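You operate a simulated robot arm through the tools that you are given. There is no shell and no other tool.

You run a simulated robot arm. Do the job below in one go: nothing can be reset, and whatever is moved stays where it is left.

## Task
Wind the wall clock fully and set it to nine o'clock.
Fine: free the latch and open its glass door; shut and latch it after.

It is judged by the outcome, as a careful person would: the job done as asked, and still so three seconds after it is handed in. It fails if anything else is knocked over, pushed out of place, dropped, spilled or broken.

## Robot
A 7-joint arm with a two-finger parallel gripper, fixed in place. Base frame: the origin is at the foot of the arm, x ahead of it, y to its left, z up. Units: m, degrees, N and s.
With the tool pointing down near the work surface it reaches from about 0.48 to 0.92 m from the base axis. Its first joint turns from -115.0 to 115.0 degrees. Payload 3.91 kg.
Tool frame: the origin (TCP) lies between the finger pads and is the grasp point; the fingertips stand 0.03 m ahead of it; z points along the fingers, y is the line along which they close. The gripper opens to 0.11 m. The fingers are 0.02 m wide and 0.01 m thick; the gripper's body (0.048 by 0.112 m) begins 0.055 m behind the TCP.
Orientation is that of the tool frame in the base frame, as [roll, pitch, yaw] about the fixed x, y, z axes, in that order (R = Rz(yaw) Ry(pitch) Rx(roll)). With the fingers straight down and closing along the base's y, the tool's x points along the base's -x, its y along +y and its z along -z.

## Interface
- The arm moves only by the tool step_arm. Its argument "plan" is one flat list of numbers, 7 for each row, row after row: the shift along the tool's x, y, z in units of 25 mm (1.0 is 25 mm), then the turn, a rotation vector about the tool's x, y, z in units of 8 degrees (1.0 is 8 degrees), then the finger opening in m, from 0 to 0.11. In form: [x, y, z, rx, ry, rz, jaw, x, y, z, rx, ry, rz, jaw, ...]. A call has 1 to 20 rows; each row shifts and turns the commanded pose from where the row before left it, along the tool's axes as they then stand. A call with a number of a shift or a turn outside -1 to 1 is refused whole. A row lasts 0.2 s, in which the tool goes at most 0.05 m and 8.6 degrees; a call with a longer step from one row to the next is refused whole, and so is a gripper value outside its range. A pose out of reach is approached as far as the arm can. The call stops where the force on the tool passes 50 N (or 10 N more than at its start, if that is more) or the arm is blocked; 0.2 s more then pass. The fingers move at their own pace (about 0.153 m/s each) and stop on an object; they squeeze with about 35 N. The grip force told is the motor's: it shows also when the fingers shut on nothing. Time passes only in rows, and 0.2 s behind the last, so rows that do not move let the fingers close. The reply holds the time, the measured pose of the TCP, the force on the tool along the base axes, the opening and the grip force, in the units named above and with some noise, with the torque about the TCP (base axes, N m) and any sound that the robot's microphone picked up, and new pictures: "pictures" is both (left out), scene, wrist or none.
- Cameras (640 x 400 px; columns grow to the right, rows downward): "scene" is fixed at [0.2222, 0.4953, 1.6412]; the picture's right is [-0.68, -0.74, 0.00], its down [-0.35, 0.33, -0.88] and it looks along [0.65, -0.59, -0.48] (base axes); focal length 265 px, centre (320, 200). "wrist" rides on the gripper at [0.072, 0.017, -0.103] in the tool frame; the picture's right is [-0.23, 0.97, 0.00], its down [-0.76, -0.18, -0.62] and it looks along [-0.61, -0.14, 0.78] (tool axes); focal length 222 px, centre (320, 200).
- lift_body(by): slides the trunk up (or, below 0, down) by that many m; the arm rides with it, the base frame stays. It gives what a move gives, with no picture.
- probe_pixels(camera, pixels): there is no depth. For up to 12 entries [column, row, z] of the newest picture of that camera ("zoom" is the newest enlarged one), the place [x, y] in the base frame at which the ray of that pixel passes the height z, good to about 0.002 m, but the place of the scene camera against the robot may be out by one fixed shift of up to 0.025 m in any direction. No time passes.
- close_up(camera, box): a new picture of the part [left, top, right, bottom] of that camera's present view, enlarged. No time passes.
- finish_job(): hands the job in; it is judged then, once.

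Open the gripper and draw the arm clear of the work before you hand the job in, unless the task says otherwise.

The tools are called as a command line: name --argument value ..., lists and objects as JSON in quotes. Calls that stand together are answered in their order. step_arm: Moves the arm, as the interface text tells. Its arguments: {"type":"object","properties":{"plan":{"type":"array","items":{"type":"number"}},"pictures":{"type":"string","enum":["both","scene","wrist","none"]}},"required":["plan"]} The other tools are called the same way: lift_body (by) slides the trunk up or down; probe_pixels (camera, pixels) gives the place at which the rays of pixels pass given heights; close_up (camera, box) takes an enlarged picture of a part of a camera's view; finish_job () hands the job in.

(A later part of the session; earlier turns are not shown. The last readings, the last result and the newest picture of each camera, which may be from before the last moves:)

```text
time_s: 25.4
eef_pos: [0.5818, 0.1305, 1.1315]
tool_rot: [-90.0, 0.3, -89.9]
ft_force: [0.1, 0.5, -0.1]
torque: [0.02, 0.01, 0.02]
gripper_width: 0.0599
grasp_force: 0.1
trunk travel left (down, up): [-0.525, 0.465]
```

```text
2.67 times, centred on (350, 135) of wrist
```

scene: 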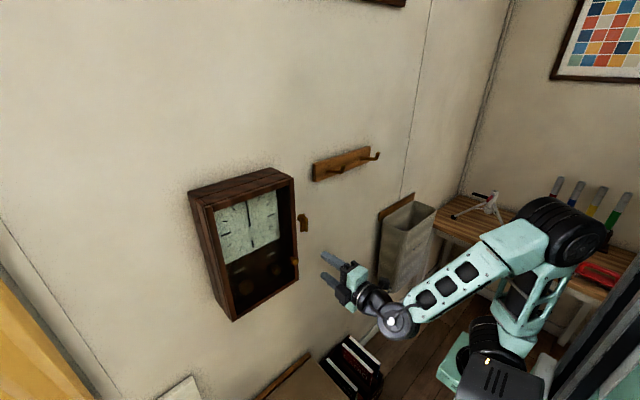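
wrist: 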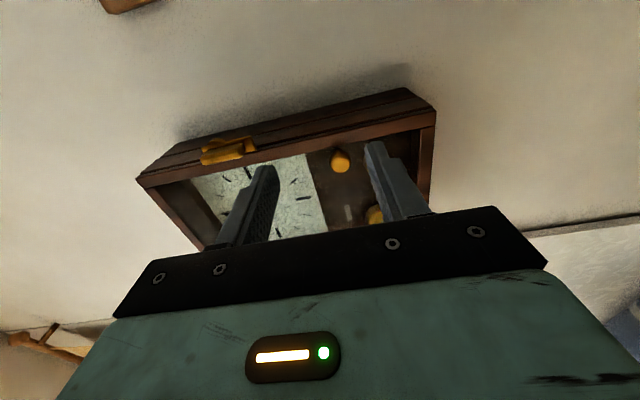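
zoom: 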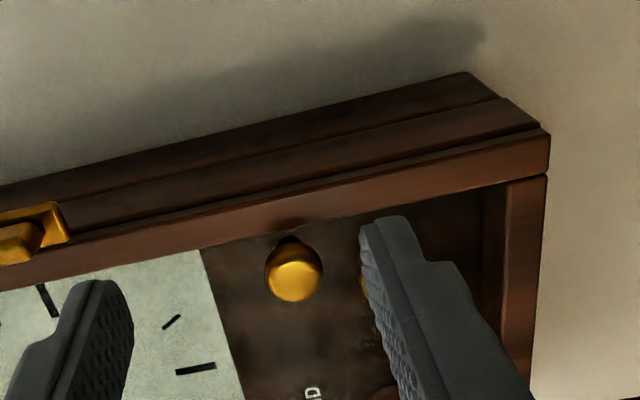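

The pull knob shows at wrist (341,162), which puts its head near (0.672, 0.168, 1.119). I shift left 37 mm, down 13 mm and forward 45 mm, then check the alignment.

step_arm --plan '[-0.75, 0.26, 0, 0, 0, 0, 0.05, -0.75, 0.25, 0, 0, 0, 0, 0.05, 0, 0, 0.9, 0, 0, 0, 0.05, 0, 0, 0.9, 0, 0, 0, 0.05, 0, 0, 0, 0, 0, 0, 0.05]'

close_up --camera "wrist" --box '[230, 90, 422, 210]'

close_up --camera "scene" --box '[260, 210, 388, 290]'

```text
time_s: 26.6
eef_pos: [0.6268, 0.1679, 1.1171]
tool_rot: [-90.1, 0.2, -89.9]
ft_force: [-0.1, -0.2, 0.2]
torque: [-0.01, 0.04, 0.01]
gripper_width: 0.0502
grasp_force: 0.1
trunk travel left (down, up): [-0.525, 0.465]
```

scene: 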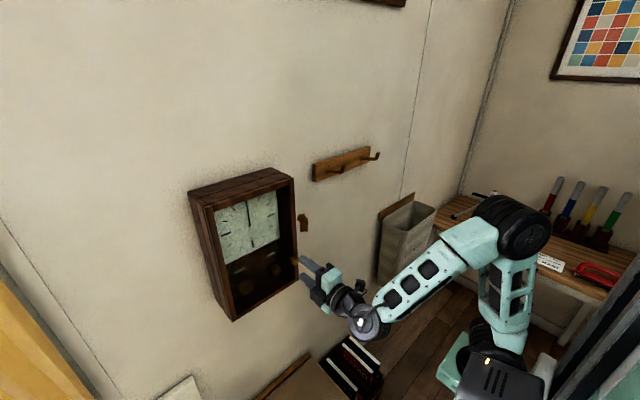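
wrist: 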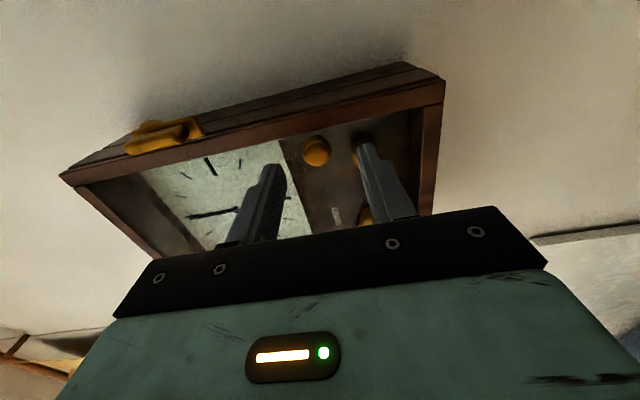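

```text
3.33 times, centred on (326, 150) of wrist
```

zoom: 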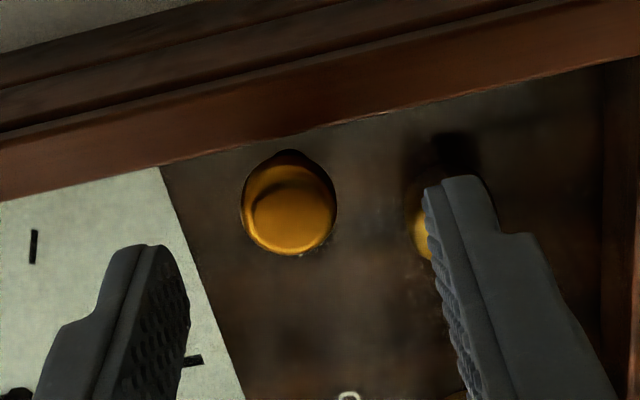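

```text
5.00 times, centred on (324, 250) of scene
```

zoom: 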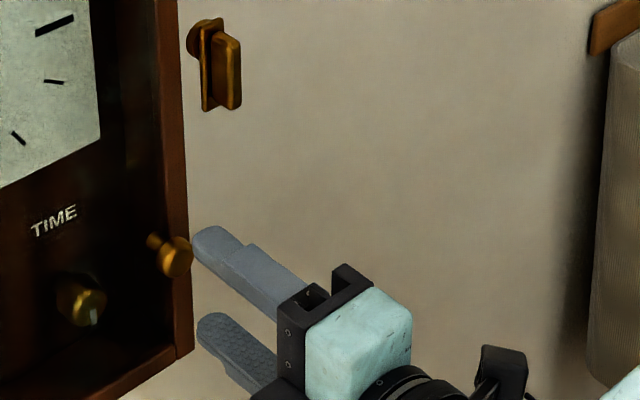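

The knob is centred between the fingers at (317,152). I advance 22 mm so the tips reach around the head, then look again.

step_arm --plan '[0, -0.06, 0.88, 0, 0, 0, 0.045, 0, 0, 0, 0, 0, 0, 0.045]'

close_up --camera "wrist" --box '[230, 90, 422, 210]'

close_up --camera "scene" --box '[260, 210, 388, 290]'

```text
time_s: 27.2
eef_pos: [0.6515, 0.1674, 1.1174]
tool_rot: [-90.0, 0.2, -89.9]
ft_force: [-0.6, -0.6, 0.3]
torque: [-0.04, 0.02, 0.0]
gripper_width: 0.0449
grasp_force: 0.1
trunk travel left (down, up): [-0.525, 0.465]
```

scene: 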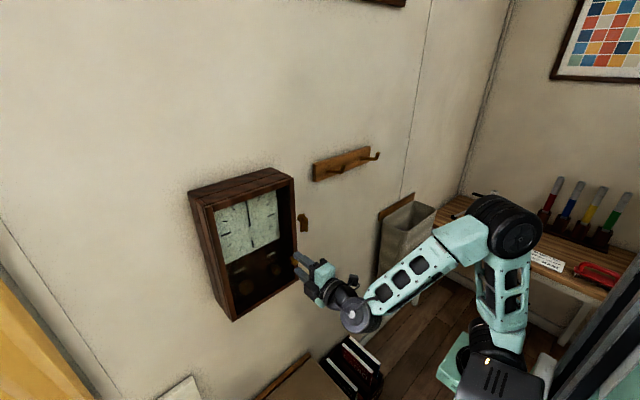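
wrist: 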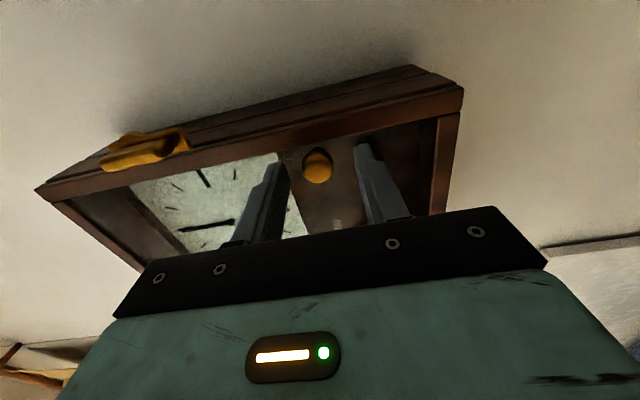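

```text
3.33 times, centred on (326, 150) of wrist
```

zoom: 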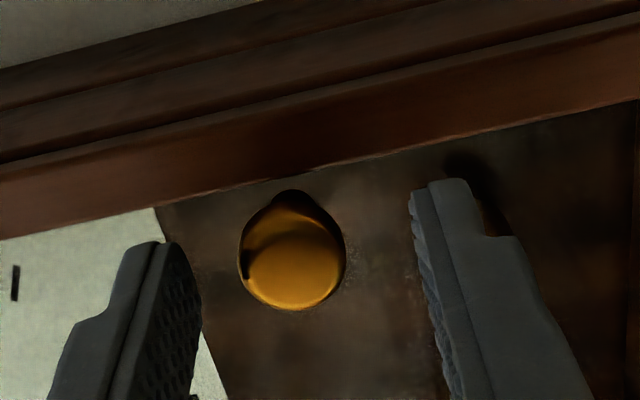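

```text
5.00 times, centred on (324, 250) of scene
```

zoom: 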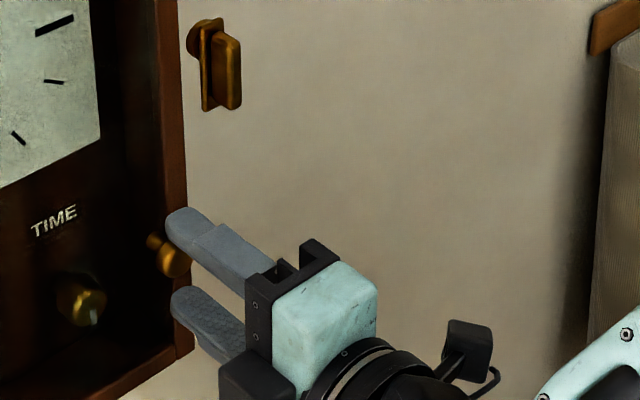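

The tips are level with the knob head. I advance 5 mm more and close on it.

step_arm --plan '[0, 0, 0.2, 0, 0, 0, 0.04, 0, 0, 0, 0, 0, 0, 0.02, 0, 0, 0, 0, 0, 0, 0.0, 0, 0, 0, 0, 0, 0, 0.0]'

close_up --camera "wrist" --box '[230, 90, 422, 210]'

close_up --camera "scene" --box '[260, 210, 388, 290]'

```text
time_s: 28.2
eef_pos: [0.6542, 0.1681, 1.119]
tool_rot: [-89.9, 0.2, -90.1]
ft_force: [2.2, 0.4, 10.2]
torque: [0.03, -0.29, -0.34]
gripper_width: 0.0213
grasp_force: 45.0
trunk travel left (down, up): [-0.525, 0.465]
```

scene: 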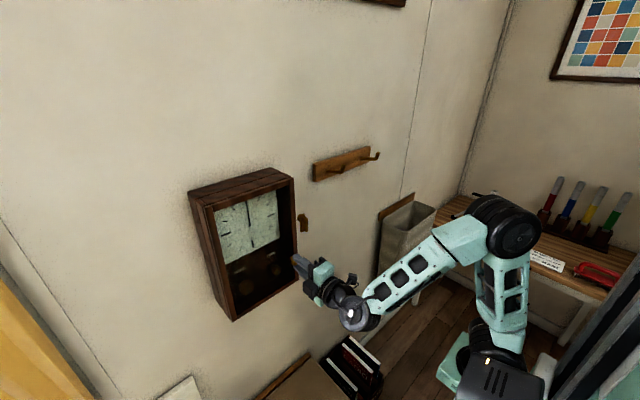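
wrist: 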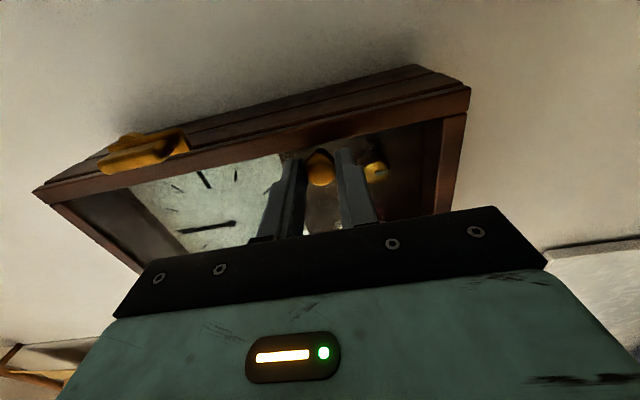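

```text
3.33 times, centred on (326, 150) of wrist
```

zoom: 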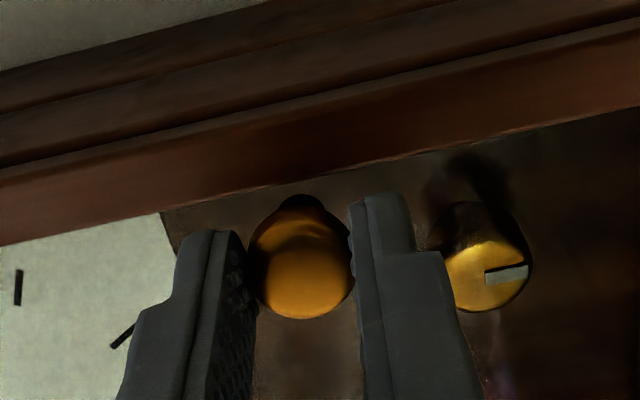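

```text
5.00 times, centred on (324, 250) of scene
```

zoom: 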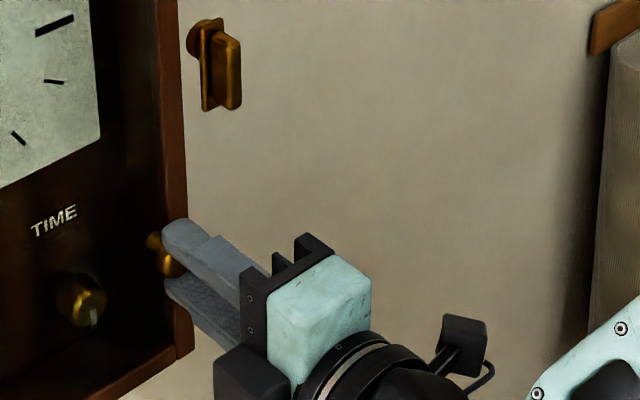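

The pull knob is held (21 mm). I pull the door open about its left hinge, first 6° to feel whether it is free.

step_arm --plan '[-0.212, 0, -0.772, 0, 0.75, 0, 0]'

```text
time_s: 28.6
eef_pos: [0.6329, 0.1749, 1.1204]
tool_rot: [-89.9, 0.3, -95.7]
ft_force: [7.7, 12.3, 14.5]
torque: [-0.01, -0.44, -0.73]
gripper_width: 0.0212
grasp_force: 45.0
trunk travel left (down, up): [-0.525, 0.465]
```

scene: 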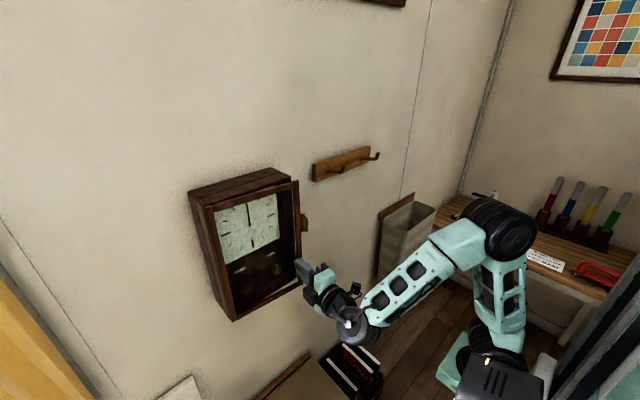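
wrist: 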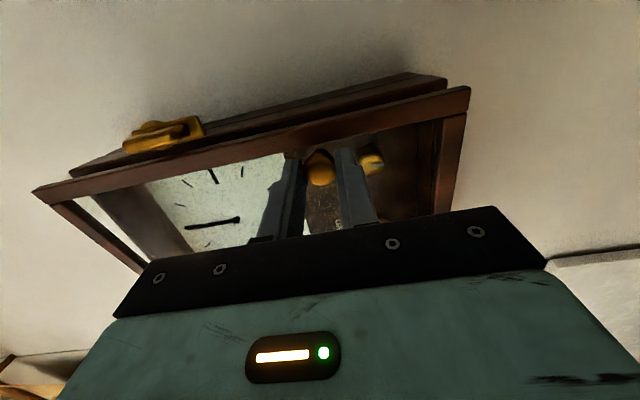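

The door moves freely. I continue pulling along the arc with a slight upward and leftward correction for the side force.

step_arm --plan '[-0.25, -0.04, -0.76, 0, 0.75, 0, 0, -0.23, -0.02, -0.77, 0, 0.75, 0, 0]' --pictures "none"

```text
time_s: 29.2
eef_pos: [0.5982, 0.1926, 1.1197]
tool_rot: [-90.0, 0.0, -108.0]
ft_force: [-5.3, 3.5, 6.7]
torque: [0.0, -0.2, 1.28]
gripper_width: 0.0211
grasp_force: 45.3
trunk travel left (down, up): [-0.525, 0.465]
```

Forces are small at 18°. I carry on to about 42°.

step_arm --plan '[-0.22, 0, -0.77, 0, 0.75, 0, 0, -0.22, 0, -0.77, 0, 0.75, 0, 0, -0.22, 0, -0.77, 0, 0.75, 0, 0, -0.22, 0, -0.77, 0, 0.75, 0, 0]'

```text
time_s: 30.2
eef_pos: [0.5402, 0.2463, 1.1205]
tool_rot: [-90.2, -0.1, -132.1]
ft_force: [-0.5, -3.1, -10.7]
torque: [0.17, 0.13, -0.51]
gripper_width: 0.0212
grasp_force: 44.8
trunk travel left (down, up): [-0.525, 0.465]
```

scene: 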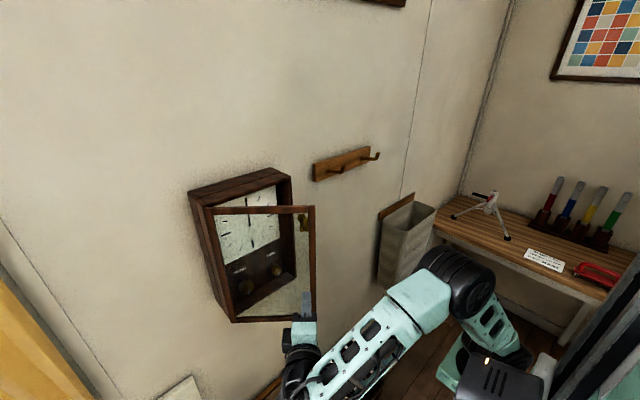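
wrist: 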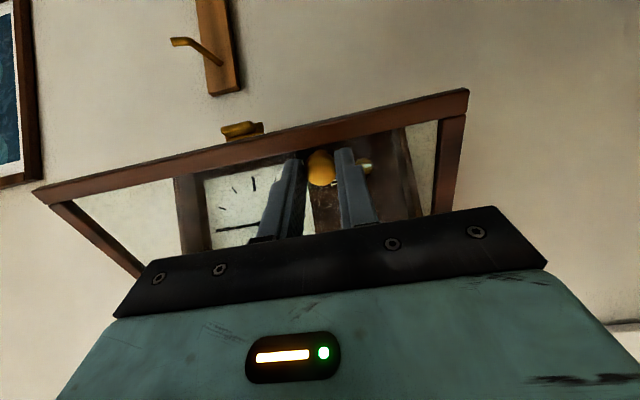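

The door stands about 42° open and follows well. I continue another 24°, watching for reach limits.

step_arm --plan '[-0.22, 0.04, -0.77, 0, 0.75, 0, 0, -0.22, 0, -0.77, 0, 0.75, 0, 0, -0.22, 0, -0.77, 0, 0.75, 0, 0, -0.22, 0, -0.77, 0, 0.75, 0, 0]'

```text
time_s: 30.7
eef_pos: [0.5395, 0.2572, 1.1197]
tool_rot: [-91.9, -0.1, -142.7]
ft_force: [6.1, -1.6, -14.7]
torque: [0.22, 0.21, -0.87]
gripper_width: 0.021
grasp_force: 45.7
trunk travel left (down, up): [-0.525, 0.465]
stopped in row 2: the force on the tool passed its limit at 84 N (the readings are from after the stop); the commanded pose is now the measured one
```

scene: 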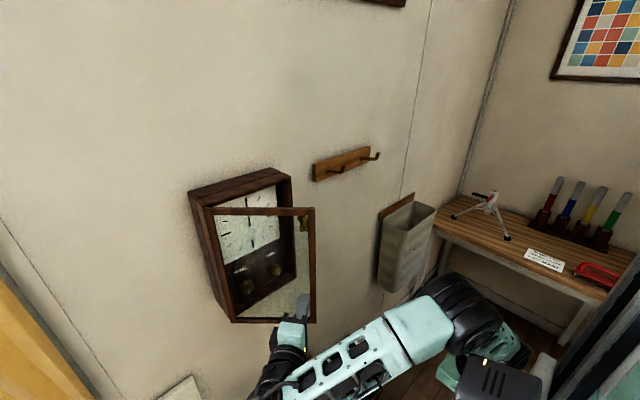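
wrist: 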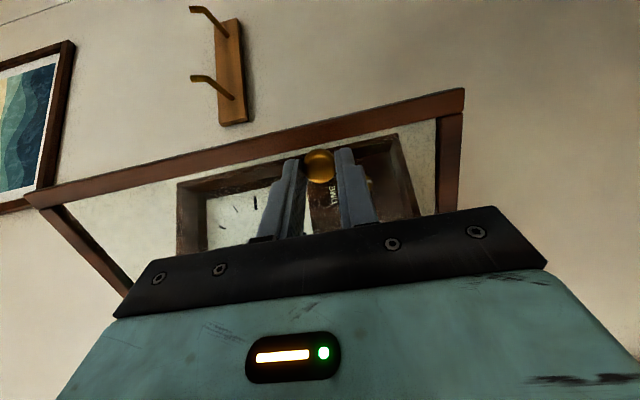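

A 84 N peak stopped the pull (arm near its limit that way), with the door held about 45–50° open. I release the knob gently and back off along the tool axis.

step_arm --plan '[0, 0, 0, 0, 0, 0, 0.03, 0, 0, 0, 0, 0, 0, 0.05, 0, 0, -1, 0, 0, 0, 0.05, 0, 0, -1, 0, 0, 0, 0.05, 0, 0, 0, 0, 0, 0, 0.05]'

```text
time_s: 31.9
eef_pos: [0.5691, 0.2439, 1.1313]
tool_rot: [-92.5, 0.9, -151.3]
ft_force: [0.4, 0.0, -0.4]
torque: [-0.03, -0.01, -0.03]
gripper_width: 0.0499
grasp_force: 0.0
trunk travel left (down, up): [-0.525, 0.465]
stopped in row 5: the arm was blocked; the commanded pose is now the measured one
```

scene: 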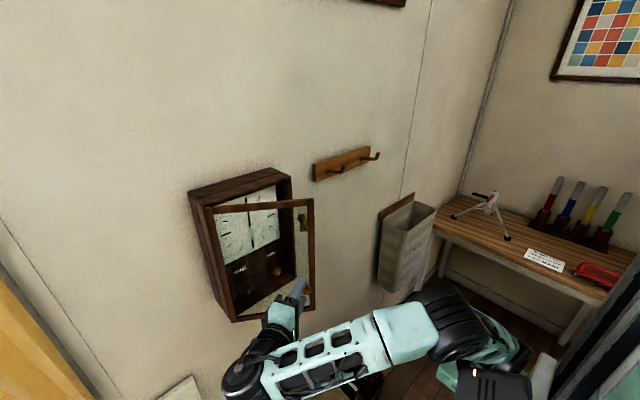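
wrist: 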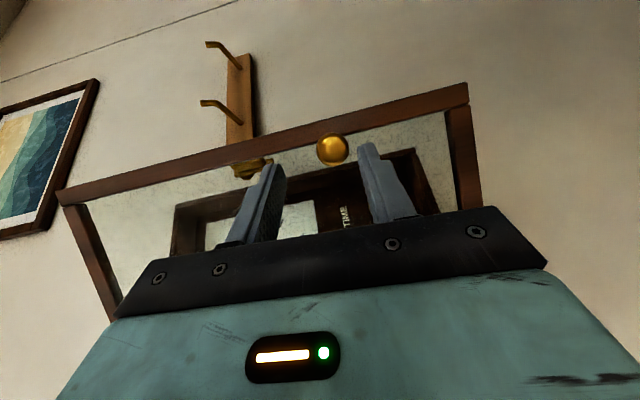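

The fingers have opened but the arm drifted instead of backing off (yaw -151°), so this posture is near its limits. I move away gently in -x while starting to turn the tool back, lowering slightly so the knob passes between the fingers.

step_arm --plan '[0.35, 0.3, -0.3, 0, -0.5, 0, 0.06, 0.4, 0.15, -0.25, 0, -0.5, 0, 0.06]'

close_up --camera "scene" --box '[180, 200, 372, 400]'

```text
time_s: 32.7
eef_pos: [0.5678, 0.2257, 1.1198]
tool_rot: [-92.4, 1.5, -147.0]
ft_force: [-0.6, 1.1, 0.0]
torque: [-0.02, 0.03, 0.01]
gripper_width: 0.0601
grasp_force: 0.2
trunk travel left (down, up): [-0.525, 0.465]
stopped in row 2: the arm was blocked; the commanded pose is now the measured one
```

scene: 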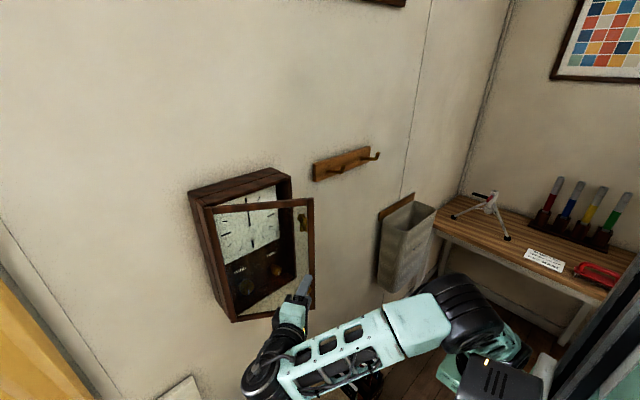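
wrist: 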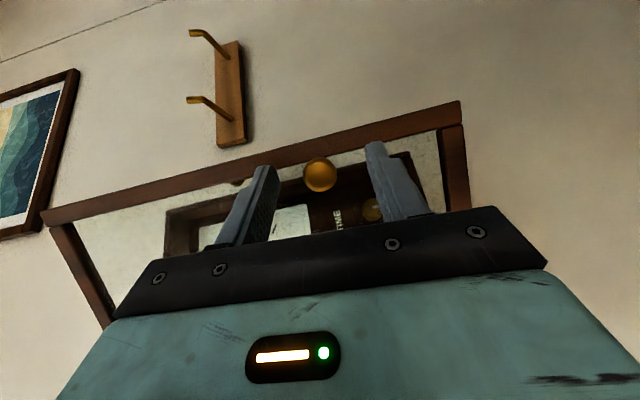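

```text
2.00 times, centred on (276, 300) of scene
```

zoom: 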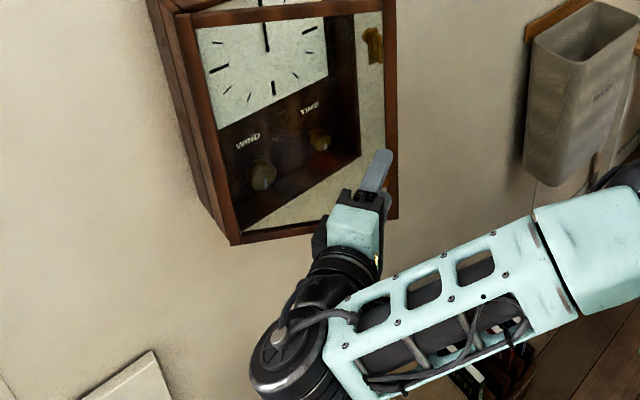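

The hand still straddles the knob, with its yaw over-rotated for this position. I turn the tool back about the TCP without shifting, since the path in was fine at smaller yaw.

step_arm --plan '[0, 0, 0, 0, -0.7, 0, 0.06, 0, 0, 0, 0, -0.7, 0, 0.06, 0, 0, 0, 0, -0.7, 0, 0.06]'

```text
time_s: 33.5
eef_pos: [0.5652, 0.229, 1.1185]
tool_rot: [-91.9, 1.9, -129.6]
ft_force: [-0.7, 0.4, 0.2]
torque: [-0.04, -0.04, 0.0]
gripper_width: 0.0598
grasp_force: 0.0
trunk travel left (down, up): [-0.525, 0.465]
```

scene: 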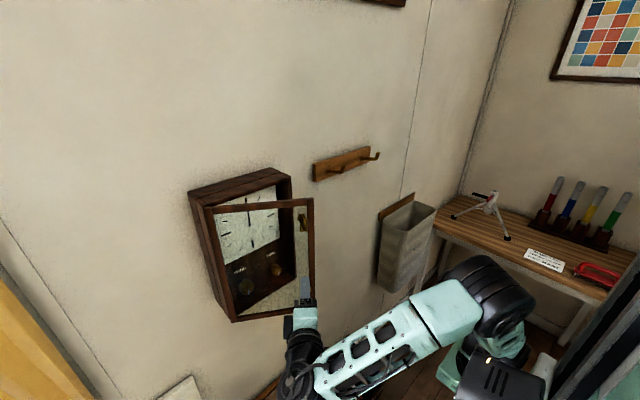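
wrist: 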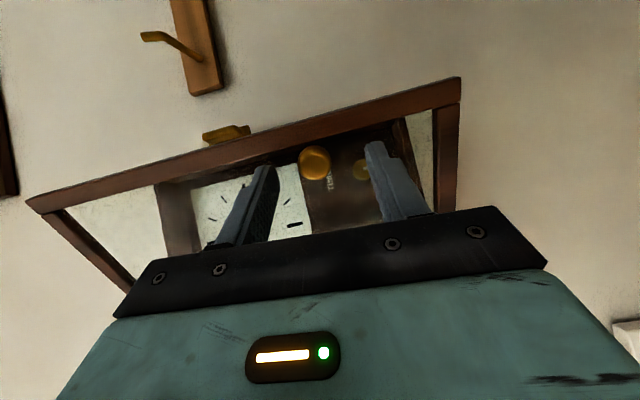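

Turning back works. I rotate another 16° back, then retreat along the tool axis.

step_arm --plan '[0, 0, -0.2, 0, -0.7, 0, 0.06, 0, 0, -0.3, 0, -0.7, 0, 0.06, 0, 0, -0.5, 0, -0.6, 0, 0.06, 0, 0, -0.6, 0, 0, 0, 0.06, 0, 0, -0.6, 0, 0, 0, 0.06]'

```text
time_s: 34.7
eef_pos: [0.5294, 0.2416, 1.1238]
tool_rot: [-91.0, 2.9, -116.0]
ft_force: [-0.1, -0.6, 0.1]
torque: [-0.02, -0.03, 0.01]
gripper_width: 0.0601
grasp_force: 0.0
trunk travel left (down, up): [-0.525, 0.465]
```

scene: 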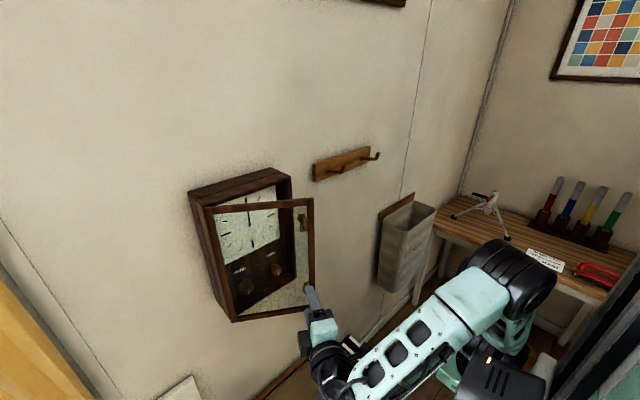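
wrist: 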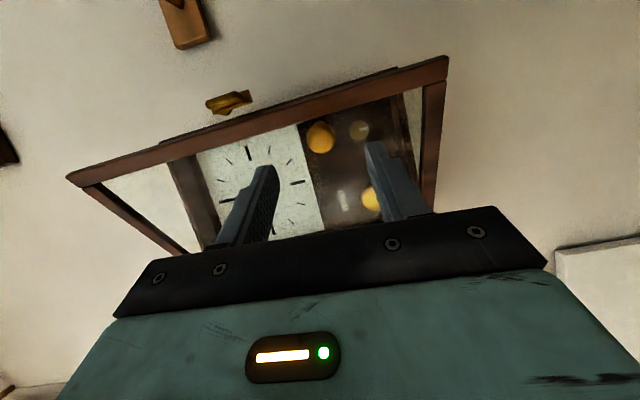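

Clear of the knob now. I turn the tool back square to the wall while retreating, then move right of the door's free edge.

step_arm --plan '[0, 0, -0.4, 0, -0.8, 0, 0.06, 0, 0, -0.4, 0, -0.8, 0, 0.03, 0, 0, -0.3, 0, -0.8, 0, 0.0, 0, 0, 0, 0, -0.8, 0, 0, 1, 0, 0, 0, 0, 0, 0, 1, 0, 0, 0, 0, 0, 0, 1, -0.5, 0, 0, 0, 0, 0, 1, -0.5, 0, 0, 0, 0, 0, 1, -0.5, 0, 0, 0, 0, 0]'

```text
time_s: 36.7
eef_pos: [0.495, 0.1332, 1.1536]
tool_rot: [-90.1, 2.6, -88.3]
ft_force: [0.5, 0.1, -0.7]
torque: [-0.02, -0.02, 0.02]
gripper_width: 0.0
grasp_force: 35.0
trunk travel left (down, up): [-0.525, 0.465]
```

scene: 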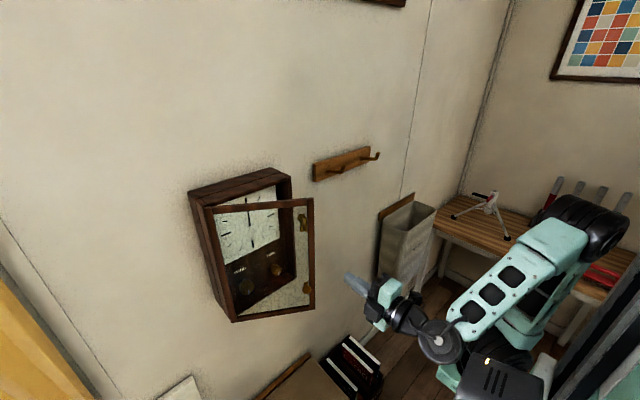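
wrist: 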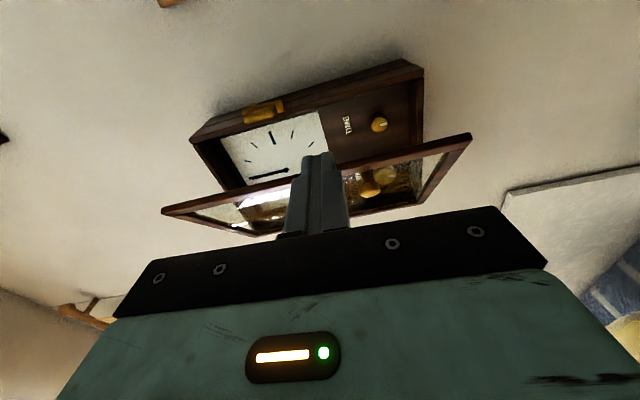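

The door rests at roughly 38° open; its free edge shows near scene (312,250). I move the closed fingers forward past the edge on the right side, behind the door.

step_arm --plan '[0, 0, 0.85, 0, 0, 0, 0, 0, 0, 0.85, 0, 0, 0, 0, 0, 0, 0.85, 0, 0, 0, 0, 0, 0, 0.7, 0, 0, 0, 0]'

```text
time_s: 37.7
eef_pos: [0.5763, 0.1373, 1.1496]
tool_rot: [-90.1, 2.7, -88.5]
ft_force: [0.1, -0.3, -0.1]
torque: [0.0, 0.02, -0.01]
gripper_width: 0.0
grasp_force: 35.1
trunk travel left (down, up): [-0.525, 0.465]
```

scene: 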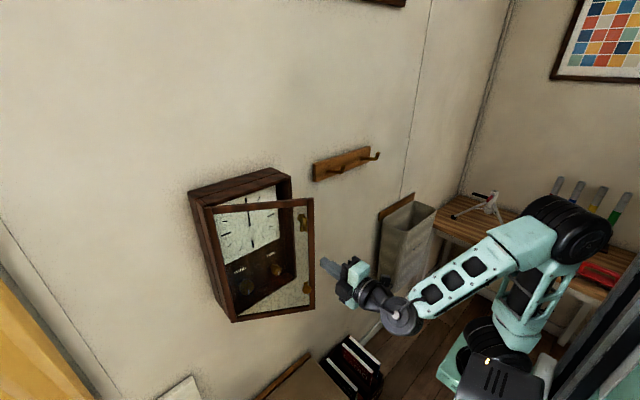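
wrist: 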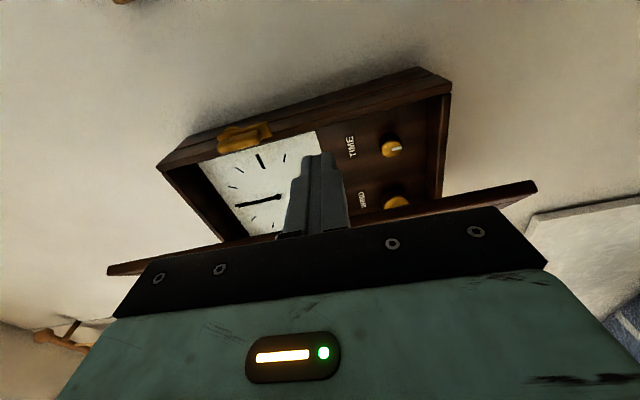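

Both knobs are now directly visible, TIME at (391,148) and WIND at (396,203). I probe them for later, then sweep left to push the door's free edge further open, drawing back as it swings.

probe_pixels --camera "wrist" --pixels '[[391, 148, 1.1], [391, 148, 1.09], [391, 148, 1.08], [396, 203, 1.1], [396, 203, 1.09], [396, 203, 1.08]]'

step_arm --plan '[-0.8, 0, 0, 0, 0, 0, 0, -0.8, 0, 0, 0, 0, 0, 0, -0.8, 0, 0, 0, 0, 0, 0, -0.8, 0, -0.3, 0, 0, 0, 0, -0.8, 0, -0.4, 0, 0, 0, 0]'

```text
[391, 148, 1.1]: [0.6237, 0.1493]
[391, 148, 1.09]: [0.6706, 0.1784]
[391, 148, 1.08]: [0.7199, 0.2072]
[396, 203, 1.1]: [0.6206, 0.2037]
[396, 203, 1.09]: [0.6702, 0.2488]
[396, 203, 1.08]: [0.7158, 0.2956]
```

```text
time_s: 38.4
eef_pos: [0.5751, 0.176, 1.1533]
tool_rot: [-90.0, 2.6, -89.7]
ft_force: [-15.4, -21.7, 2.4]
torque: [-0.26, 0.13, 0.17]
gripper_width: 0.0
grasp_force: 35.0
trunk travel left (down, up): [-0.525, 0.465]
stopped in row 3: the force on the tool passed its limit at 70 N (the readings are from after the stop); the commanded pose is now the measured one
```

scene: 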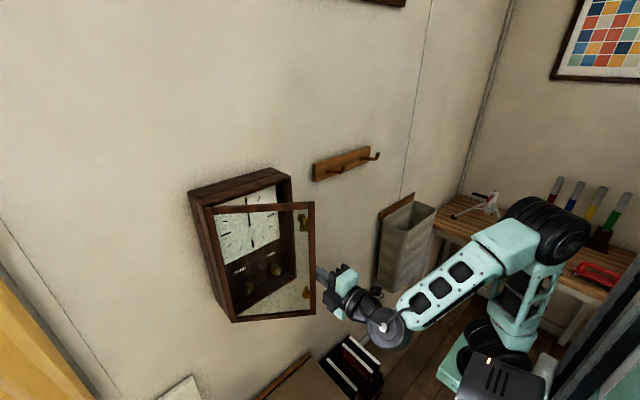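
wrist: 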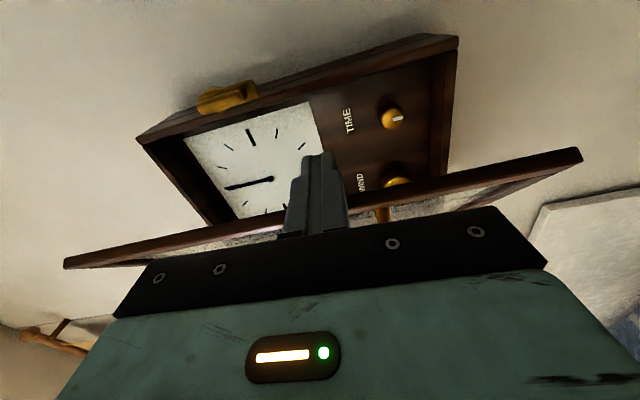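

The finger met the door's inner corner and friction nearly jammed it (70 N peak). I now move along the door edge's own arc (back and left together) more slowly.

step_arm --plan '[-0.2, 0, -0.25, 0, 0, 0, 0, -0.36, 0, -0.42, 0, 0, 0, 0, -0.4, 0, -0.4, 0, 0, 0, 0, -0.44, 0, -0.38, 0, 0, 0, 0]'

```text
time_s: 39.3
eef_pos: [0.5409, 0.2079, 1.1543]
tool_rot: [-90.2, 2.4, -89.4]
ft_force: [-22.7, -20.5, 1.2]
torque: [-0.17, 0.25, 0.21]
gripper_width: 0.0
grasp_force: 35.5
trunk travel left (down, up): [-0.525, 0.465]
stopped in row 4: the force on the tool passed its limit at 54 N (the readings are from after the stop); the commanded pose is now the measured one
```

scene: 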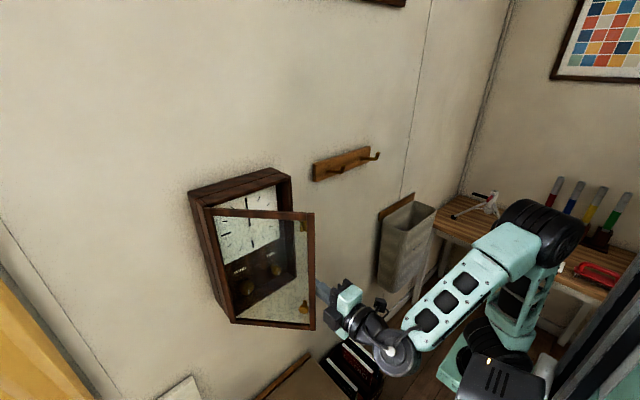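
wrist: 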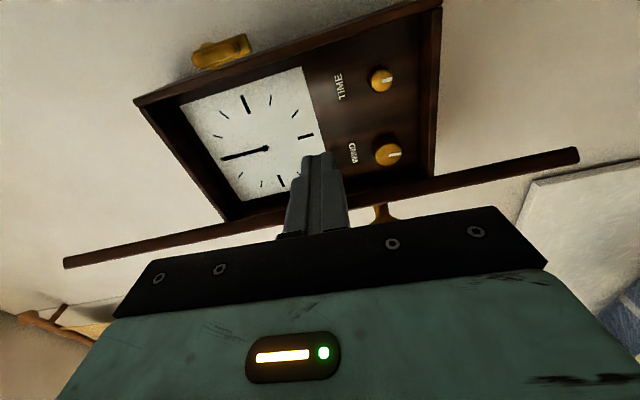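

The door is opening (about 47–50°) but friction drags the tool in -x. I use more backward motion relative to leftward, in smaller steps.

step_arm --plan '[-0.1, 0, -0.3, 0, 0, 0, 0, -0.28, 0, -0.38, 0, 0, 0, 0, -0.3, 0, -0.36, 0, 0, 0, 0, -0.32, 0, -0.34, 0, 0, 0, 0]' --pictures "none"

```text
time_s: 40.3
eef_pos: [0.5091, 0.2326, 1.1542]
tool_rot: [-90.3, 2.3, -89.3]
ft_force: [-0.3, -0.5, 0.8]
torque: [0.0, -0.01, -0.03]
gripper_width: 0.0003
grasp_force: 35.2
trunk travel left (down, up): [-0.525, 0.465]
```

Force dropped to zero, so I check where the door is now.

step_arm --plan '[0, 0, 0, 0, 0, 0, 0]'

close_up --camera "scene" --box '[180, 160, 372, 360]'

```text
time_s: 40.7
eef_pos: [0.5074, 0.2333, 1.154]
tool_rot: [-90.2, 2.4, -89.3]
ft_force: [-0.1, 0.1, 0.1]
torque: [-0.01, 0.02, 0.0]
gripper_width: 0.0
grasp_force: 34.9
trunk travel left (down, up): [-0.525, 0.465]
```

scene: 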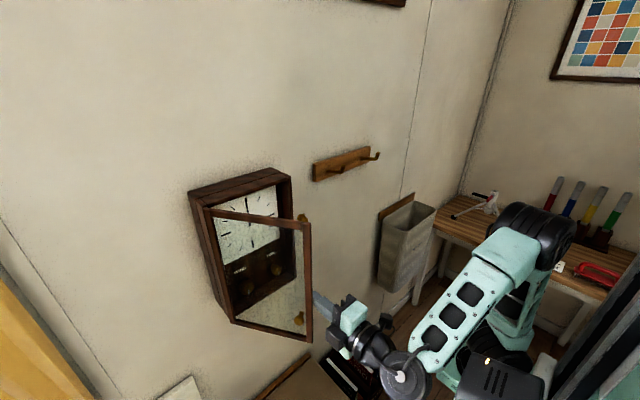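
wrist: 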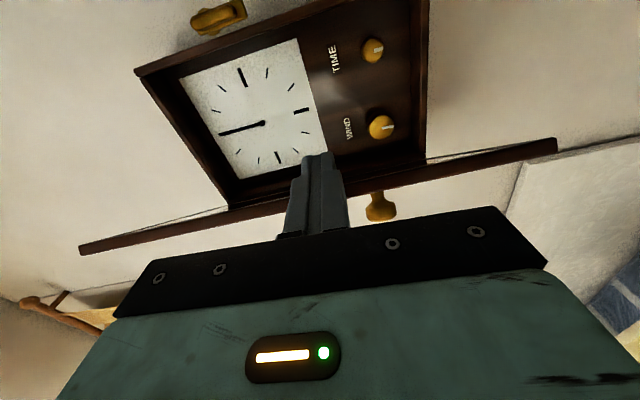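

```text
2.00 times, centred on (276, 260) of scene
```

zoom: 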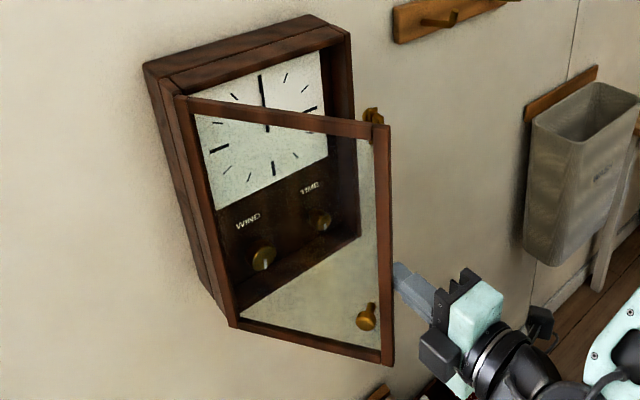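

The door has swung to about 58°; the fingertip overlaps its edge by only about 1 cm. I go forward 2 cm for overlap, then push along the arc again.

step_arm --plan '[0, 0, 0.8, 0, 0, 0, 0, -0.2, 0, -0.1, 0, 0, 0, 0, -0.36, 0, -0.3, 0, 0, 0, 0, -0.4, 0, -0.28, 0, 0, 0, 0, -0.42, 0, -0.26, 0, 0, 0, 0]'

```text
time_s: 41.2
eef_pos: [0.5205, 0.2324, 1.1545]
tool_rot: [-90.3, 2.3, -89.4]
ft_force: [-28.2, -19.8, 1.4]
torque: [-0.19, 0.29, 0.32]
gripper_width: 0.0
grasp_force: 34.8
trunk travel left (down, up): [-0.525, 0.465]
stopped in row 2: the force on the tool passed its limit at 57 N (the readings are from after the stop); the commanded pose is now the measured one
```

scene: 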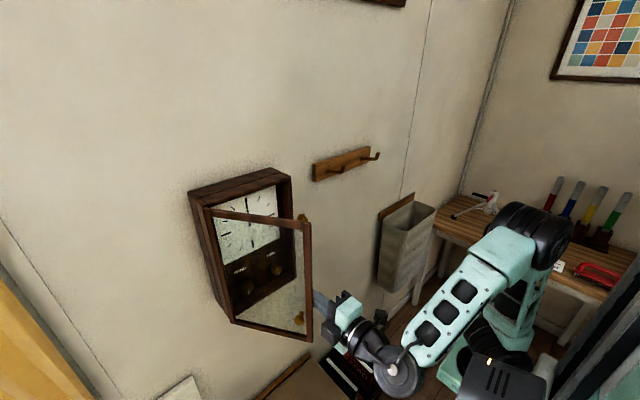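
wrist: 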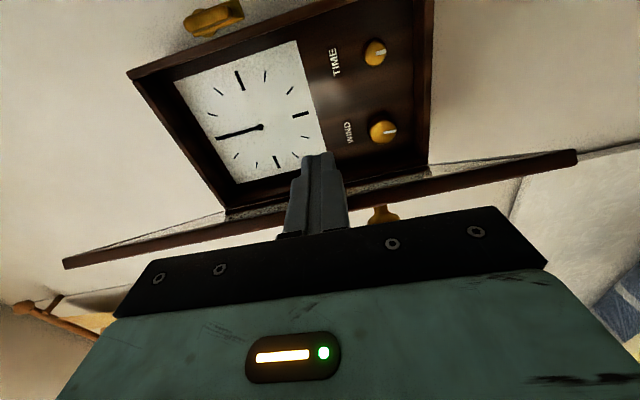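

The force direction matches the door's end face, so the tip was pushing on the edge, not behind it. I back off to the right, go further in past the inner corner, then sweep left.

step_arm --plan '[0.8, 0, -0.2, 0, 0, 0, 0, 0.8, 0, 0, 0, 0, 0, 0, 0, 0, 0.8, 0, 0, 0, 0, 0, 0, 0.8, 0, 0, 0, 0, 0, 0, 0.8, 0, 0, 0, 0]'

close_up --camera "wrist" --box '[160, 90, 480, 290]'

```text
time_s: 42.5
eef_pos: [0.5806, 0.1932, 1.1526]
tool_rot: [-90.4, 2.2, -89.4]
ft_force: [0.6, -0.2, -0.1]
torque: [-0.02, 0.02, 0.0]
gripper_width: 0.0
grasp_force: 34.9
trunk travel left (down, up): [-0.525, 0.465]
```

scene: 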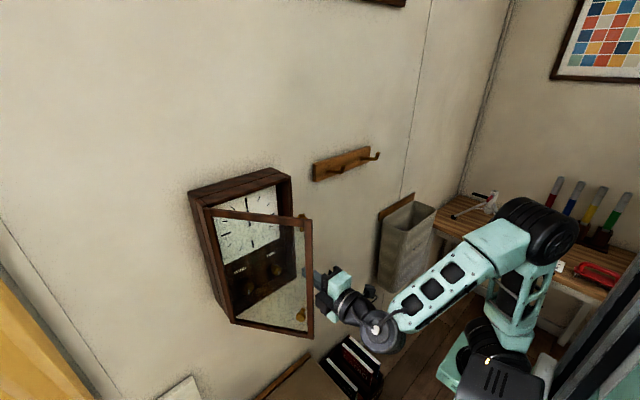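
wrist: 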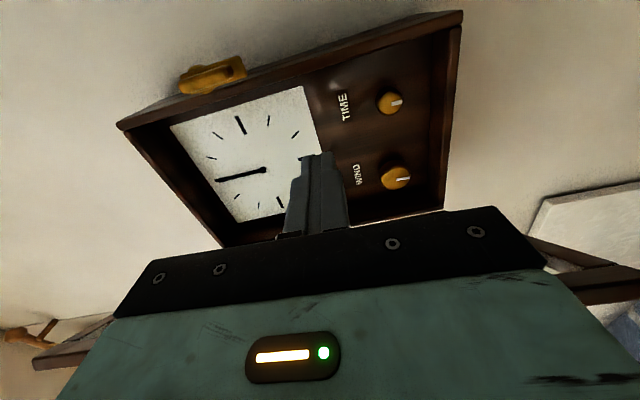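

```text
2.00 times, centred on (320, 190) of wrist
```

zoom: 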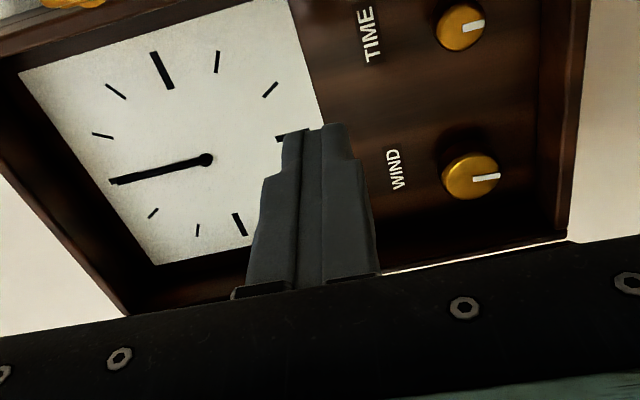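

The finger is now behind the door. I move left gently until it touches, then follow the arc.

step_arm --plan '[-0.4, 0, 0, 0, 0, 0, 0, -0.4, 0, -0.15, 0, 0, 0, 0, -0.32, 0, -0.24, 0, 0, 0, 0, -0.32, 0, -0.24, 0, 0, 0, 0, -0.34, 0, -0.22, 0, 0, 0, 0]'

```text
time_s: 43.6
eef_pos: [0.5568, 0.2387, 1.1528]
tool_rot: [-90.4, 2.2, -89.5]
ft_force: [-0.3, 0.3, 0.1]
torque: [0.0, 0.01, -0.01]
gripper_width: 0.0
grasp_force: 35.4
trunk travel left (down, up): [-0.525, 0.465]
```

scene: 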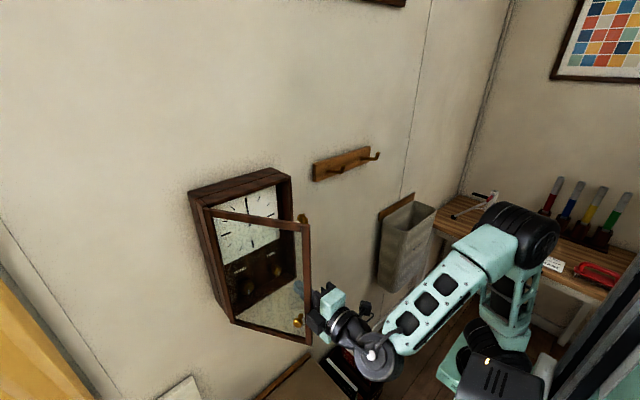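
wrist: 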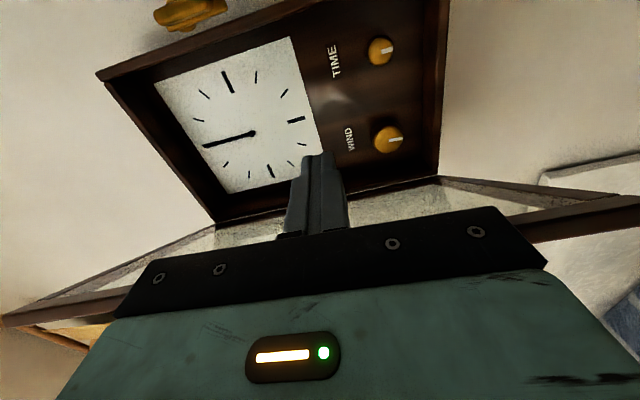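

The finger is behind the glass door now, force still zero. I continue the sweep.

step_arm --plan '[-0.4, 0, -0.2, 0, 0, 0, 0, -0.4, 0, -0.2, 0, 0, 0, 0, -0.4, 0, -0.18, 0, 0, 0, 0, -0.42, 0, -0.16, 0, 0, 0, 0, -0.42, 0, -0.14, 0, 0, 0, 0]'

```text
time_s: 44.9
eef_pos: [0.5357, 0.2898, 1.1548]
tool_rot: [-90.5, 2.3, -89.3]
ft_force: [0.3, -0.8, 0.2]
torque: [-0.02, 0.01, 0.0]
gripper_width: 0.0
grasp_force: 35.3
trunk travel left (down, up): [-0.525, 0.465]
```

scene: 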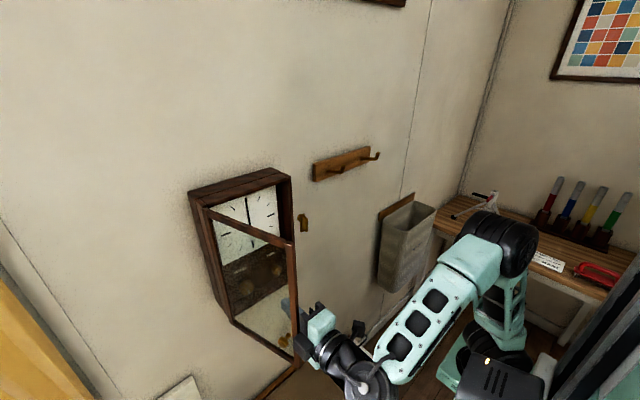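
wrist: 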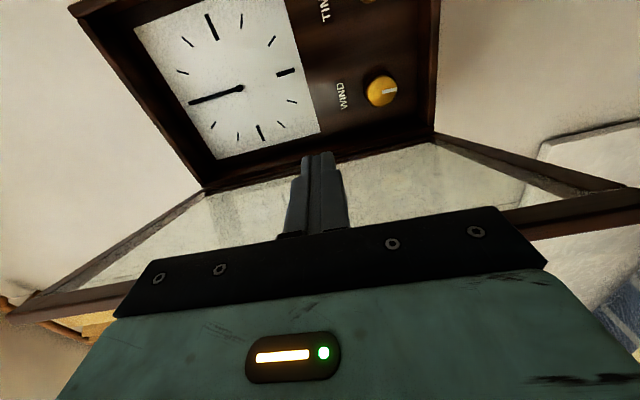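

The door swings smoothly, now about 72° open. I keep going left.

step_arm --plan '[-0.5, 0, -0.2, 0, 0, 0, 0, -0.5, 0, -0.2, 0, 0, 0, 0, -0.5, 0, -0.15, 0, 0, 0, 0, -0.5, 0, -0.15, 0, 0, 0, 0, -0.5, 0, -0.1, 0, 0, 0, 0]'

```text
time_s: 46.0
eef_pos: [0.5132, 0.3525, 1.1556]
tool_rot: [-90.5, 2.2, -89.4]
ft_force: [-0.2, 0.3, -0.2]
torque: [0.01, 0.03, -0.01]
gripper_width: 0.0
grasp_force: 35.4
trunk travel left (down, up): [-0.525, 0.465]
```

scene: 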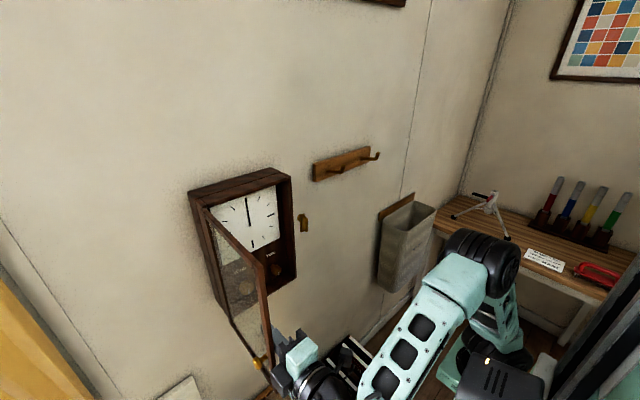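
wrist: 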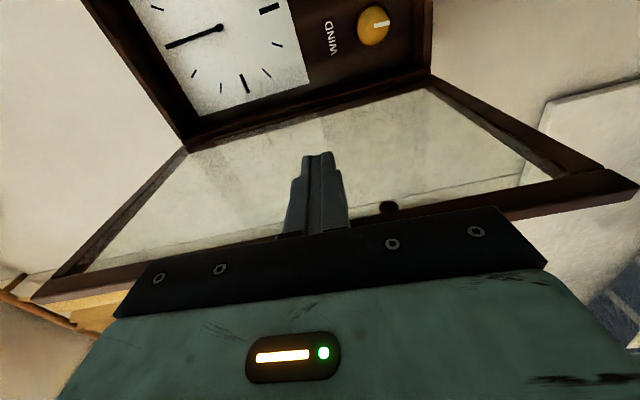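

The door is close to 90° now. I draw back so that only the fingertip bears on the door's free stile (not the glass), then push a little further left.

step_arm --plan '[0, 0, -0.7, 0, 0, 0, 0, 0, 0, -0.7, 0, 0, 0, 0, -0.4, 0, 0, 0, 0, 0, 0, -0.4, 0, 0, 0, 0, 0, 0, -0.4, 0, 0, 0, 0, 0, 0, -0.4, 0, 0, 0, 0, 0, 0]'

```text
time_s: 47.5
eef_pos: [0.4778, 0.3915, 1.1619]
tool_rot: [-90.4, 2.3, -89.5]
ft_force: [-0.7, 0.5, -0.1]
torque: [0.04, 0.0, 0.01]
gripper_width: 0.0
grasp_force: 35.2
trunk travel left (down, up): [-0.525, 0.465]
```

scene: 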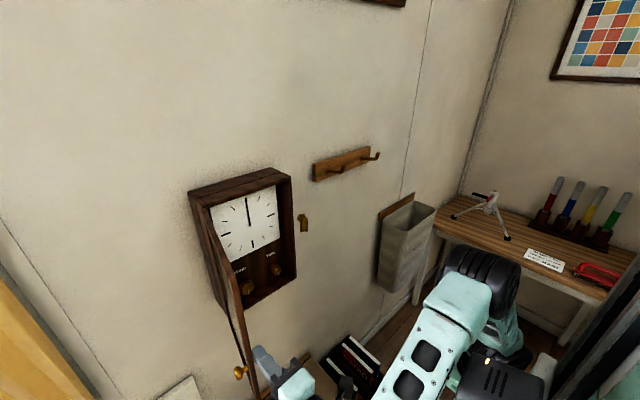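
wrist: 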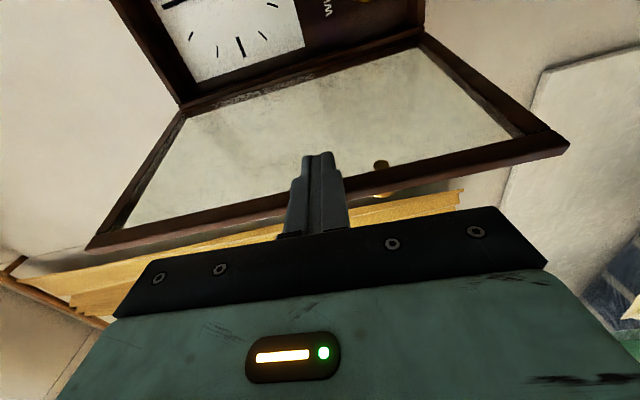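

Door now about 100°, the tip on the stile. A little further to give working room.

step_arm --plan '[-0.5, 0, 0.08, 0, 0, 0, 0, -0.5, 0, 0.1, 0, 0, 0, 0, -0.5, 0, 0.12, 0, 0, 0, 0, -0.5, 0, 0.14, 0, 0, 0, 0, -0.4, 0, 0.15, 0, 0, 0, 0]'

```text
time_s: 48.3
eef_pos: [0.4962, 0.4165, 1.1702]
tool_rot: [-90.1, 2.8, -91.7]
ft_force: [-7.5, -17.9, 6.5]
torque: [0.05, -0.22, -0.49]
gripper_width: 0.0002
grasp_force: 34.8
trunk travel left (down, up): [-0.525, 0.465]
stopped in row 4: the force on the tool passed its limit at 156 N (the readings are from after the stop); the commanded pose is now the measured one
```

scene: 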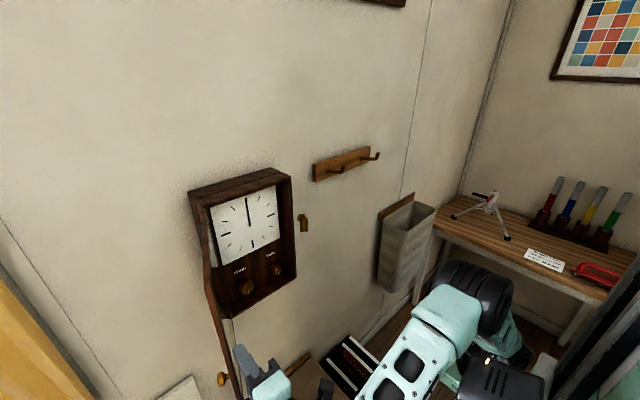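
wrist: 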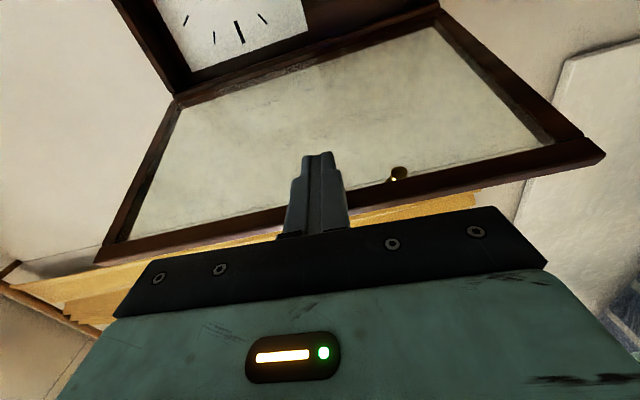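

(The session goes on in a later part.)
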